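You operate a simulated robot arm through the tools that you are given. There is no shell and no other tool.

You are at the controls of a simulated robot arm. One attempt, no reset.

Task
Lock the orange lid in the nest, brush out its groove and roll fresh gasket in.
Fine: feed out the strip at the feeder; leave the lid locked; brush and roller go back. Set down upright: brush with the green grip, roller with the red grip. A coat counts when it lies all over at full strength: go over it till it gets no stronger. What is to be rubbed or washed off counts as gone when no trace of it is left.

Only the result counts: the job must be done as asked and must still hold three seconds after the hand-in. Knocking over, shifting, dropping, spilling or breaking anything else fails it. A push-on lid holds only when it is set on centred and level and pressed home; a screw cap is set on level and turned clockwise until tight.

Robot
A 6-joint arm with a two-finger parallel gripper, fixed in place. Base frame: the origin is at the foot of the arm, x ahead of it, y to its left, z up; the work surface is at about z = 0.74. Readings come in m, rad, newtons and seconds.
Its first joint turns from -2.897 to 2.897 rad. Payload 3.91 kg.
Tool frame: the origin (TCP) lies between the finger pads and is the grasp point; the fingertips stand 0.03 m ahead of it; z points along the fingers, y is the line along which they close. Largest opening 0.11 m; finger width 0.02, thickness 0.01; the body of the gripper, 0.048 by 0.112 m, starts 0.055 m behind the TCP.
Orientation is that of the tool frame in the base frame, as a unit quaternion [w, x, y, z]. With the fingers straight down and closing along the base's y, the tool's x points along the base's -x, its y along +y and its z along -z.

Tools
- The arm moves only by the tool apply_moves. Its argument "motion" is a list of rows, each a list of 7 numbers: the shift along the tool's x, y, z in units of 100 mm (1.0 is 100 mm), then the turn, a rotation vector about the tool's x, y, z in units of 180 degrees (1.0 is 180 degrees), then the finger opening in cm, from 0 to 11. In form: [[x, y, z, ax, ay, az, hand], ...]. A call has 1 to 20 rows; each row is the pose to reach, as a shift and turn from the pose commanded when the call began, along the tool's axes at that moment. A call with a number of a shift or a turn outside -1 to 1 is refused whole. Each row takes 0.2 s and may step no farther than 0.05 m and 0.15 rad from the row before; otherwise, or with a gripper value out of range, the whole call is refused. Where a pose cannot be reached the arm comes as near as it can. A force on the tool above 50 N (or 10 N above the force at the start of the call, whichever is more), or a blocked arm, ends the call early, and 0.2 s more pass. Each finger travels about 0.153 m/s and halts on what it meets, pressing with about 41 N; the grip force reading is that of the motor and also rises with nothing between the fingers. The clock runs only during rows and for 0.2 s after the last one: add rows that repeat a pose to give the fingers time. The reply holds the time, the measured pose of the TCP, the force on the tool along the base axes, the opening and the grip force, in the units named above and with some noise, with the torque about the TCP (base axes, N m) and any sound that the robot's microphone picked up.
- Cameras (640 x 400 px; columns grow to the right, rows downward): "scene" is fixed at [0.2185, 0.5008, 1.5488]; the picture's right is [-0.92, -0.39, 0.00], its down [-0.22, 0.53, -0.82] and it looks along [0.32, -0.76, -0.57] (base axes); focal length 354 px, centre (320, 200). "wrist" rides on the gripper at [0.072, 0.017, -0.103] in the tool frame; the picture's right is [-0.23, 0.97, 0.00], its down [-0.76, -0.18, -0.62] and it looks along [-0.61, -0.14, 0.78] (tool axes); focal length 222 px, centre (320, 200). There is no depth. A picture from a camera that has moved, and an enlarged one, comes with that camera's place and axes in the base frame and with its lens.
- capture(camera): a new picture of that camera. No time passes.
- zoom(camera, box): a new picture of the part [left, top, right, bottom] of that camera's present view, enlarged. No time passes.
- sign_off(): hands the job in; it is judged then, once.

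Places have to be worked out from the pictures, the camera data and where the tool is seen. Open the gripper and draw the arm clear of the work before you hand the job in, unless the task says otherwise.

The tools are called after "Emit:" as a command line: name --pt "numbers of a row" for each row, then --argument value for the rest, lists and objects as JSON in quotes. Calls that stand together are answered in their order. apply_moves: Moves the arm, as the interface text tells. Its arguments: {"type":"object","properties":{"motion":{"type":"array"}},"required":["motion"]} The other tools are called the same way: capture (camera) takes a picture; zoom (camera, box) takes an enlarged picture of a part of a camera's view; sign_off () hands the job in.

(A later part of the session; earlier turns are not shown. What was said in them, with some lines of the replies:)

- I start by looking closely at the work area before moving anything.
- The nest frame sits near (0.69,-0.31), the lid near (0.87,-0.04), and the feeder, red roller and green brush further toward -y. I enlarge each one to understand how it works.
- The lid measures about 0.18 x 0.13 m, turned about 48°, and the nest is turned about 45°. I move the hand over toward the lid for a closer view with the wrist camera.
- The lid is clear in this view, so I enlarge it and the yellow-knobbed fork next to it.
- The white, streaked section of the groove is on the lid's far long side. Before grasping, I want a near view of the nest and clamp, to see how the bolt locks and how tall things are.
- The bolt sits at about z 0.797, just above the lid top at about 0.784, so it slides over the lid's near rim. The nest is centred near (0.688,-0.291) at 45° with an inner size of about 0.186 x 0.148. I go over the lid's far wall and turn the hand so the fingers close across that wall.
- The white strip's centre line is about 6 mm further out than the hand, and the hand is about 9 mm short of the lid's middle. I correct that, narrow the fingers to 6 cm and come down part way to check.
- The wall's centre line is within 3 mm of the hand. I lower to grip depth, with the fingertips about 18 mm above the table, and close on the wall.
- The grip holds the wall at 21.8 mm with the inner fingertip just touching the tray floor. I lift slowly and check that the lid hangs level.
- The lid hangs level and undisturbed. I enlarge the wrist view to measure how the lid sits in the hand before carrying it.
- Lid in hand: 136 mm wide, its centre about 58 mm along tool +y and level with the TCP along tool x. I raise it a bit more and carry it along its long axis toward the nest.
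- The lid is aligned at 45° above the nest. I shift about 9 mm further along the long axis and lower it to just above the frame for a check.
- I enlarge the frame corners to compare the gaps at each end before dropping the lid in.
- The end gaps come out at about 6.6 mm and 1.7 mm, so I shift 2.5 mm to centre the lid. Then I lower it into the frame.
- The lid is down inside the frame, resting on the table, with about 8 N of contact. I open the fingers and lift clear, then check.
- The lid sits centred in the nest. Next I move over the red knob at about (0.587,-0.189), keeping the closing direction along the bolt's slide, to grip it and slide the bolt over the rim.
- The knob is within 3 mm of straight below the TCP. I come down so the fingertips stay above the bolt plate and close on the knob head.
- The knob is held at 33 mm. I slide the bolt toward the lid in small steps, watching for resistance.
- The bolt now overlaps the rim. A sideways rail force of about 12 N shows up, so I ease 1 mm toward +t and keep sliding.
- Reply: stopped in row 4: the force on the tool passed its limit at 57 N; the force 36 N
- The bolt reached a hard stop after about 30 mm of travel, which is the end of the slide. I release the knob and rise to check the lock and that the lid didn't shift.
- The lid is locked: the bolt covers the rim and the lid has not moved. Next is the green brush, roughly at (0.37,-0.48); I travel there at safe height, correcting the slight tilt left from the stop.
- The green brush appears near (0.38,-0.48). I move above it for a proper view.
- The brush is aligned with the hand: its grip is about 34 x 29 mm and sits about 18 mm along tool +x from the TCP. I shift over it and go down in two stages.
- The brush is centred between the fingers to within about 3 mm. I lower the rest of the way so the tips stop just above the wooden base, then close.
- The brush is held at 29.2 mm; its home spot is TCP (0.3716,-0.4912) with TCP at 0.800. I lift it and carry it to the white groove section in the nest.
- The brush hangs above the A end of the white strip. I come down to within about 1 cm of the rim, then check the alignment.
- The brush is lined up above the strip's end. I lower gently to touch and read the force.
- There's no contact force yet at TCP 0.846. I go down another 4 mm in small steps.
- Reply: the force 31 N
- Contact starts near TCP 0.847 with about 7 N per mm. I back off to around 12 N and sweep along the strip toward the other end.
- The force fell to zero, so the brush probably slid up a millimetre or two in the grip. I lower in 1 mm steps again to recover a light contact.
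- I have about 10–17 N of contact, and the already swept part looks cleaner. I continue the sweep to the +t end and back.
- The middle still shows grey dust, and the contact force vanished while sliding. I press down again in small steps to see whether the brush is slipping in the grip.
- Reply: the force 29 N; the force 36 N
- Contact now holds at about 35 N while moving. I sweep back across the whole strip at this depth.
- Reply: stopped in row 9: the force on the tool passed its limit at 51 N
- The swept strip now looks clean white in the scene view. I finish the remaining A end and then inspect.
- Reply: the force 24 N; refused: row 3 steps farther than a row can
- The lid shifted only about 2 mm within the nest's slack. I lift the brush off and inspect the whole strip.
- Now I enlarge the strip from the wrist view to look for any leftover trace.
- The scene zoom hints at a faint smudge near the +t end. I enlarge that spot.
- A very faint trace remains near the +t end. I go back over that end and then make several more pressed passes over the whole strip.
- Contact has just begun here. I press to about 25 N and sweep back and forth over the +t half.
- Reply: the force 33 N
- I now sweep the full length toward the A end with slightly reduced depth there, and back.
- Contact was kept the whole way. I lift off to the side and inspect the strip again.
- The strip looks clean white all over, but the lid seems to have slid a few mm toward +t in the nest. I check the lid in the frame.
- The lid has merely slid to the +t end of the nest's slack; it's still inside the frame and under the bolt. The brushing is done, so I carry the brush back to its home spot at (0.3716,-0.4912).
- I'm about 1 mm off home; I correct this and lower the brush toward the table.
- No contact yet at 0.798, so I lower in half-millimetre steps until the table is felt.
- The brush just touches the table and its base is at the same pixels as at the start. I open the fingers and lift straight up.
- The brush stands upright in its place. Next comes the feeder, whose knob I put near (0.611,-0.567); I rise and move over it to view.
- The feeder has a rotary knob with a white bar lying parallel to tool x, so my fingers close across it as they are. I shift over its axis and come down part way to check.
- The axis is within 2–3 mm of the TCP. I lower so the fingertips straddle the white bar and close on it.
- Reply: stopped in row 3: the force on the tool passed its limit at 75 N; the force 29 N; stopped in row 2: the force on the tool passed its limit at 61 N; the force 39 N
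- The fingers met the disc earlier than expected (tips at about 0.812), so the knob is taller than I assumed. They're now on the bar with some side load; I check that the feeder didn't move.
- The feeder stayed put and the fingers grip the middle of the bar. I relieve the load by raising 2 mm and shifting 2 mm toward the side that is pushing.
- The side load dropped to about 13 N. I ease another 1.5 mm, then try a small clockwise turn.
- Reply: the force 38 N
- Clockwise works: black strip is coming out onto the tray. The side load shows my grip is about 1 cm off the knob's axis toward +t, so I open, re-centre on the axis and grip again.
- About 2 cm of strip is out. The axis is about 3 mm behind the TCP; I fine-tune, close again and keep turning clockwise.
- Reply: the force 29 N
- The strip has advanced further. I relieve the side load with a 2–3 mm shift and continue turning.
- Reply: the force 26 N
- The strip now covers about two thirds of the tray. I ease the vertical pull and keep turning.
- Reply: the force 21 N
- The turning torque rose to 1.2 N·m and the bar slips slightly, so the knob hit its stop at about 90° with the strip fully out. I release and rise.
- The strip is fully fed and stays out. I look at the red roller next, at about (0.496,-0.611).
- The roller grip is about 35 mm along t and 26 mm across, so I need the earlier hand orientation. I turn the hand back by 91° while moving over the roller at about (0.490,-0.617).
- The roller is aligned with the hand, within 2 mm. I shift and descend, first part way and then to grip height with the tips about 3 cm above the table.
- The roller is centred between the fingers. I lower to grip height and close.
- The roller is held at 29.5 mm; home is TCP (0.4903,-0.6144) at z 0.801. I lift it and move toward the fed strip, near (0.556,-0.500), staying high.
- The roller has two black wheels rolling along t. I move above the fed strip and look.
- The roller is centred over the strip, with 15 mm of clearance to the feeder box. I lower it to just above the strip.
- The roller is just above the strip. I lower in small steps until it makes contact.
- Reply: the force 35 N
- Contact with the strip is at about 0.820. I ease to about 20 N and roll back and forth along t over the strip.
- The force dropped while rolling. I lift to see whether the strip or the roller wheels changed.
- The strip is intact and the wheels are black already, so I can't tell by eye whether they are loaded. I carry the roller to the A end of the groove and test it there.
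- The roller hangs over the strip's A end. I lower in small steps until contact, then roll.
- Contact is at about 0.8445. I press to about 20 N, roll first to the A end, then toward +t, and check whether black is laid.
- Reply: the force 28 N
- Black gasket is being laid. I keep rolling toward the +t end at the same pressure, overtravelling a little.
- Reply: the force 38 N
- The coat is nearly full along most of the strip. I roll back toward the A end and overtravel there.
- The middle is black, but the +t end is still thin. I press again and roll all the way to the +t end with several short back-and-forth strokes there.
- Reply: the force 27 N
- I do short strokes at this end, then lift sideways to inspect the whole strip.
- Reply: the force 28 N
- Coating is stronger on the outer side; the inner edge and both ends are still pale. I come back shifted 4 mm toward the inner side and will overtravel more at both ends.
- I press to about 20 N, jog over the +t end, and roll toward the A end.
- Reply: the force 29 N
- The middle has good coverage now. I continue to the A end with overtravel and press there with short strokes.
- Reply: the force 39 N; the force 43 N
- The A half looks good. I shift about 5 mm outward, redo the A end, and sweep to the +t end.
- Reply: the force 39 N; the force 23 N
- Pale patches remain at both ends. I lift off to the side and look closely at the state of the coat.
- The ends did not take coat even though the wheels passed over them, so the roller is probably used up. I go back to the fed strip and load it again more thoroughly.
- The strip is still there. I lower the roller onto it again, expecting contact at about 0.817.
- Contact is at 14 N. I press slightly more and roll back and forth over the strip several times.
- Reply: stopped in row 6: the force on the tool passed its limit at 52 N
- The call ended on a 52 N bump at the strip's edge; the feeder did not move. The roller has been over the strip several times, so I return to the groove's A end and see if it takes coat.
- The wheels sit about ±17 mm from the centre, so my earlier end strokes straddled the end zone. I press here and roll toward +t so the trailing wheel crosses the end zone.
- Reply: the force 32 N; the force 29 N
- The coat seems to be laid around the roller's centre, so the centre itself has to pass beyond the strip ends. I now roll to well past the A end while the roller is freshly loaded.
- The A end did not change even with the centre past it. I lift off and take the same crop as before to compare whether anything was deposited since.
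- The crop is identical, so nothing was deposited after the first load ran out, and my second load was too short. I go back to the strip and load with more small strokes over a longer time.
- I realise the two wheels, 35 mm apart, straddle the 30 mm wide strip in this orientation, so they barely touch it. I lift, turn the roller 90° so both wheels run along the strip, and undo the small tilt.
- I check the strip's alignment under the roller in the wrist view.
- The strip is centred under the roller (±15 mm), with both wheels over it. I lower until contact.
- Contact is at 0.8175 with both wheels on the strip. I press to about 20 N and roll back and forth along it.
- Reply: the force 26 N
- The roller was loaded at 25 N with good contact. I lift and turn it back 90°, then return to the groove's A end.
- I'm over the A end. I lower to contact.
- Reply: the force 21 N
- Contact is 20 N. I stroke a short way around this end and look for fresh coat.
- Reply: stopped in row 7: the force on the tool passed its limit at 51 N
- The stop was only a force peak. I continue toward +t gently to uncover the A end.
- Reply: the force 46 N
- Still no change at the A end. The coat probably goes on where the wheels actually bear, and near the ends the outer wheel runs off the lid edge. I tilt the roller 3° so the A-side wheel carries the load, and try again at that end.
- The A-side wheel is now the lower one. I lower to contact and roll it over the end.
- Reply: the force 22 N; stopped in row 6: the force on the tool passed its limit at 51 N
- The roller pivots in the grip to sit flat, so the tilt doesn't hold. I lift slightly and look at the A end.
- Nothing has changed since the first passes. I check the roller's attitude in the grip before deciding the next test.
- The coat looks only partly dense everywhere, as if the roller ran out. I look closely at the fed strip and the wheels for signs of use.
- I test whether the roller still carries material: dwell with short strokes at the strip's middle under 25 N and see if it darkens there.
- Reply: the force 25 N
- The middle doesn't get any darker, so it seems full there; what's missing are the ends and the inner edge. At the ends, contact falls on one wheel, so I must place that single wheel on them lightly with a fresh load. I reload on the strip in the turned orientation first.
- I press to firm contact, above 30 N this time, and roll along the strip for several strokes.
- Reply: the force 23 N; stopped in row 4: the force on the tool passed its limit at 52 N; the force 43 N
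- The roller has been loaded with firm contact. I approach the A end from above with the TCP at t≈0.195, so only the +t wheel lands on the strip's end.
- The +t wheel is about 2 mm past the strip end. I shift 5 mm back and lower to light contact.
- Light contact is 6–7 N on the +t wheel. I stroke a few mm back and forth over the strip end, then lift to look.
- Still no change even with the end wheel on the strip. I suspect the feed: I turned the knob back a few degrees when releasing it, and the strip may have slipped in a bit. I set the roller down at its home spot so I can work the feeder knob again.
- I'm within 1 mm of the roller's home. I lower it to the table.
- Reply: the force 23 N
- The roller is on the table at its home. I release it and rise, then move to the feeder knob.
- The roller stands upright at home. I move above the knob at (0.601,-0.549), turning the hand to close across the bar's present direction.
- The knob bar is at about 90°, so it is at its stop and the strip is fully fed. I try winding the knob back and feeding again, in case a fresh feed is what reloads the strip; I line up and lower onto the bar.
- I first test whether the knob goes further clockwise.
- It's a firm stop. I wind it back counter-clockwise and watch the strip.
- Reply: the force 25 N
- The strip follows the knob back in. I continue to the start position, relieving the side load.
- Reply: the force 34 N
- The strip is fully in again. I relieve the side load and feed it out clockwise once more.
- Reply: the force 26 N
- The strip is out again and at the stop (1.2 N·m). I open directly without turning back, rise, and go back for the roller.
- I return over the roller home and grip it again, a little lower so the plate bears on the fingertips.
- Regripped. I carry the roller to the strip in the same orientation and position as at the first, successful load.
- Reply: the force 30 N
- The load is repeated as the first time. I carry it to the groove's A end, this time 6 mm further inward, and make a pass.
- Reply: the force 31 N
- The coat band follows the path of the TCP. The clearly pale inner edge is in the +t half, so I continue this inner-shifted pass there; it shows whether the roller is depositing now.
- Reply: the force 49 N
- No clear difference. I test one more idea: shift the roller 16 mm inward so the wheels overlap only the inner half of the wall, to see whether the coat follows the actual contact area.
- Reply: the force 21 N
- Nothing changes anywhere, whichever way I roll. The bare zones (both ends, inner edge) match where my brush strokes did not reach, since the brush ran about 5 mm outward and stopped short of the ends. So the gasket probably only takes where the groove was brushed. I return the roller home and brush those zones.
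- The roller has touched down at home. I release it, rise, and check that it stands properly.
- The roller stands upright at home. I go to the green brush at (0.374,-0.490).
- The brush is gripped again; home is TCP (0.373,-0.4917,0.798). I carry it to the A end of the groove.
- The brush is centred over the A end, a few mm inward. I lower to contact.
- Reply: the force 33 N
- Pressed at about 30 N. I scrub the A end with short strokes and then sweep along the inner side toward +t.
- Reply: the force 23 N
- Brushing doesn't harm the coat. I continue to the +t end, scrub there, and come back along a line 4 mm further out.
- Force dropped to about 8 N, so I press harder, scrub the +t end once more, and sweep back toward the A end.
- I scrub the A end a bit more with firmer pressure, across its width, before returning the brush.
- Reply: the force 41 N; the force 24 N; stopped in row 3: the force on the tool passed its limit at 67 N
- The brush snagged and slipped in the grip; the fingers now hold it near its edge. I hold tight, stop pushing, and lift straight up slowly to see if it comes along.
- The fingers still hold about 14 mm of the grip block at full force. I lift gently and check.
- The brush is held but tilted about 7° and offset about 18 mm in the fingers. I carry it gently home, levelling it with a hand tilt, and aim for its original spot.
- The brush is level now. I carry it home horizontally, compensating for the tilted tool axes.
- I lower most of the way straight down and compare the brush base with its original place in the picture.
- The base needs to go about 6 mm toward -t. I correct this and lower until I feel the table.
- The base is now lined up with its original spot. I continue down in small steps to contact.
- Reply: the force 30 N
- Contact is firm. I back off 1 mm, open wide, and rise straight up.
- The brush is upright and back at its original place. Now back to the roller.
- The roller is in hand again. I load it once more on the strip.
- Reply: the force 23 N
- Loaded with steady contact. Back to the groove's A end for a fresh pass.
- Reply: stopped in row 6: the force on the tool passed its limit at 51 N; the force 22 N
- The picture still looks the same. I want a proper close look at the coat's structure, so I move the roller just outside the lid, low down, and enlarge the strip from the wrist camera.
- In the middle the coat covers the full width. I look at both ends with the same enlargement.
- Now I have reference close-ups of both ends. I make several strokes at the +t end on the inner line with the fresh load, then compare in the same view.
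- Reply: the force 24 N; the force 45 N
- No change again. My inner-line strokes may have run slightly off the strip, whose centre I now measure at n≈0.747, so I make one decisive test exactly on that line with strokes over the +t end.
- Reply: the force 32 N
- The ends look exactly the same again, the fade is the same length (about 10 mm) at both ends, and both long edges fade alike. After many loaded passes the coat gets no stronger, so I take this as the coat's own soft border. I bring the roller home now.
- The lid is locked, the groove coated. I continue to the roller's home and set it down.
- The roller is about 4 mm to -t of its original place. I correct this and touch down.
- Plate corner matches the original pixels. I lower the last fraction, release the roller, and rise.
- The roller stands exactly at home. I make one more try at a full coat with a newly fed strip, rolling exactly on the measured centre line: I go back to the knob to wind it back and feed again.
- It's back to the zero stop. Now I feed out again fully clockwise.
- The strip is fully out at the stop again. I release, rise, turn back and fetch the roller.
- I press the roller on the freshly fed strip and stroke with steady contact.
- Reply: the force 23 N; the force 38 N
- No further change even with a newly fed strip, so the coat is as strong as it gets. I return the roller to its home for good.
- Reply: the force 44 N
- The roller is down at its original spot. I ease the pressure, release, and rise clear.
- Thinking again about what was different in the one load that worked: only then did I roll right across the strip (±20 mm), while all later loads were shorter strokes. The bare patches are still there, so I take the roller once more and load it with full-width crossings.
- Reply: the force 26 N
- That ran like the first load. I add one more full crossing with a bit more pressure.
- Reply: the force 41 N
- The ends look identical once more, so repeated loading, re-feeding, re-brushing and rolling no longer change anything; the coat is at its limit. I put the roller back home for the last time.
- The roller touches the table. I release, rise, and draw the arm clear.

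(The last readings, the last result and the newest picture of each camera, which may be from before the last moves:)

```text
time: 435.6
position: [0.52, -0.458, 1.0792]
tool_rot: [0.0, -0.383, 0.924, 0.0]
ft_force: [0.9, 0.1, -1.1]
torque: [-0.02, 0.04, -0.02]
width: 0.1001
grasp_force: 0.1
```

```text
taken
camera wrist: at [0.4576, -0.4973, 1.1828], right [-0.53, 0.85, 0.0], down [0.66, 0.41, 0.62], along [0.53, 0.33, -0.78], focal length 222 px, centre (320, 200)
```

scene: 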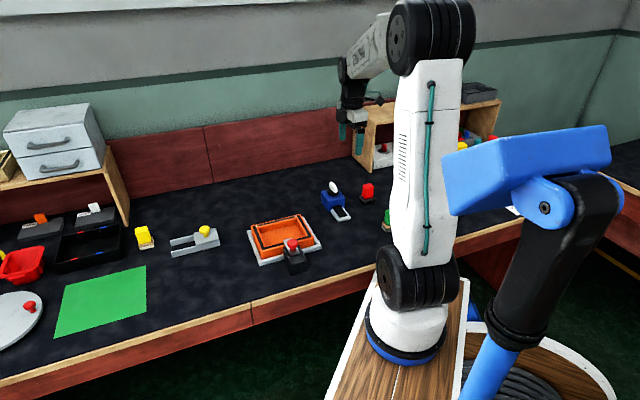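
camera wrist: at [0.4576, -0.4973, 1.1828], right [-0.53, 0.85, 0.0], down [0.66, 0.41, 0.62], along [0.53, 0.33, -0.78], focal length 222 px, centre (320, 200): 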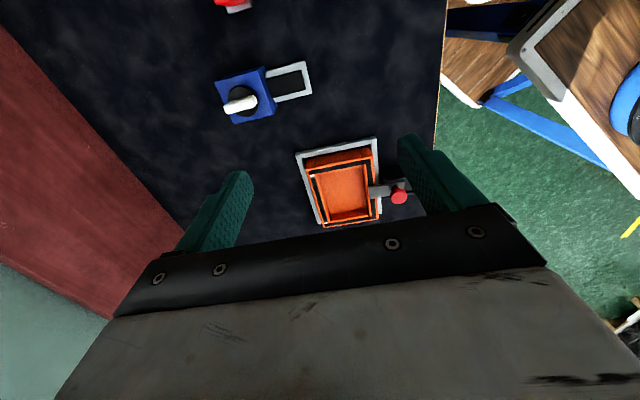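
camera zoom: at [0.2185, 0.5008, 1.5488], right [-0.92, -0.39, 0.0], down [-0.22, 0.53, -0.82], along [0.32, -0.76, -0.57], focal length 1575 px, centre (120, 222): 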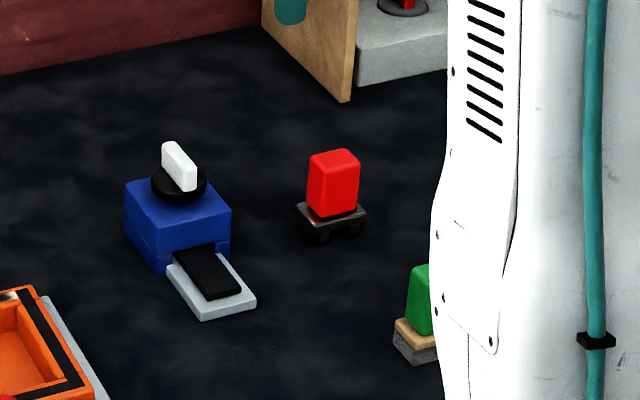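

The lid is locked under the bolt, the strip is fed out, and the brush and roller stand upright in their original places. The hand is open and clear. The coat's last ~1 cm at each end still looks pale, and further passes no longer change it, so I hand the job in.

Emit:
sign_off

```text
The job is handed in.
```

I handed the job in, but I'm not certain it passes: the last centimetre or so of gasket at each end of the groove still looks pale.

- **Lid:** it sits in the nest with the bolt slid over its rim to the stop. During brushing it slid a few millimetres toward one end of the nest's slack, and I left it there.
- **Groove:** I brushed out the white section, and no grey dust was visible afterwards. I later brushed it again, concentrating on both ends. On that second round the brush snagged and slipped in the grip, but nothing fell.
- **Gasket:** the first passes laid the coat, dark across the full width apart from both ends. I then reloaded the roller several times, wound back and re-fed the strip twice, and rolled over the ends many times, but they never changed. I took this as the coat being at its limit. The other possibility is that the ends never got coated.
- **Feeder:** the strip is fully out, with the knob at its stop.
- **Brush and roller:** both stand upright within a millimetre or two of where they started. The hand is open and clear of the work.
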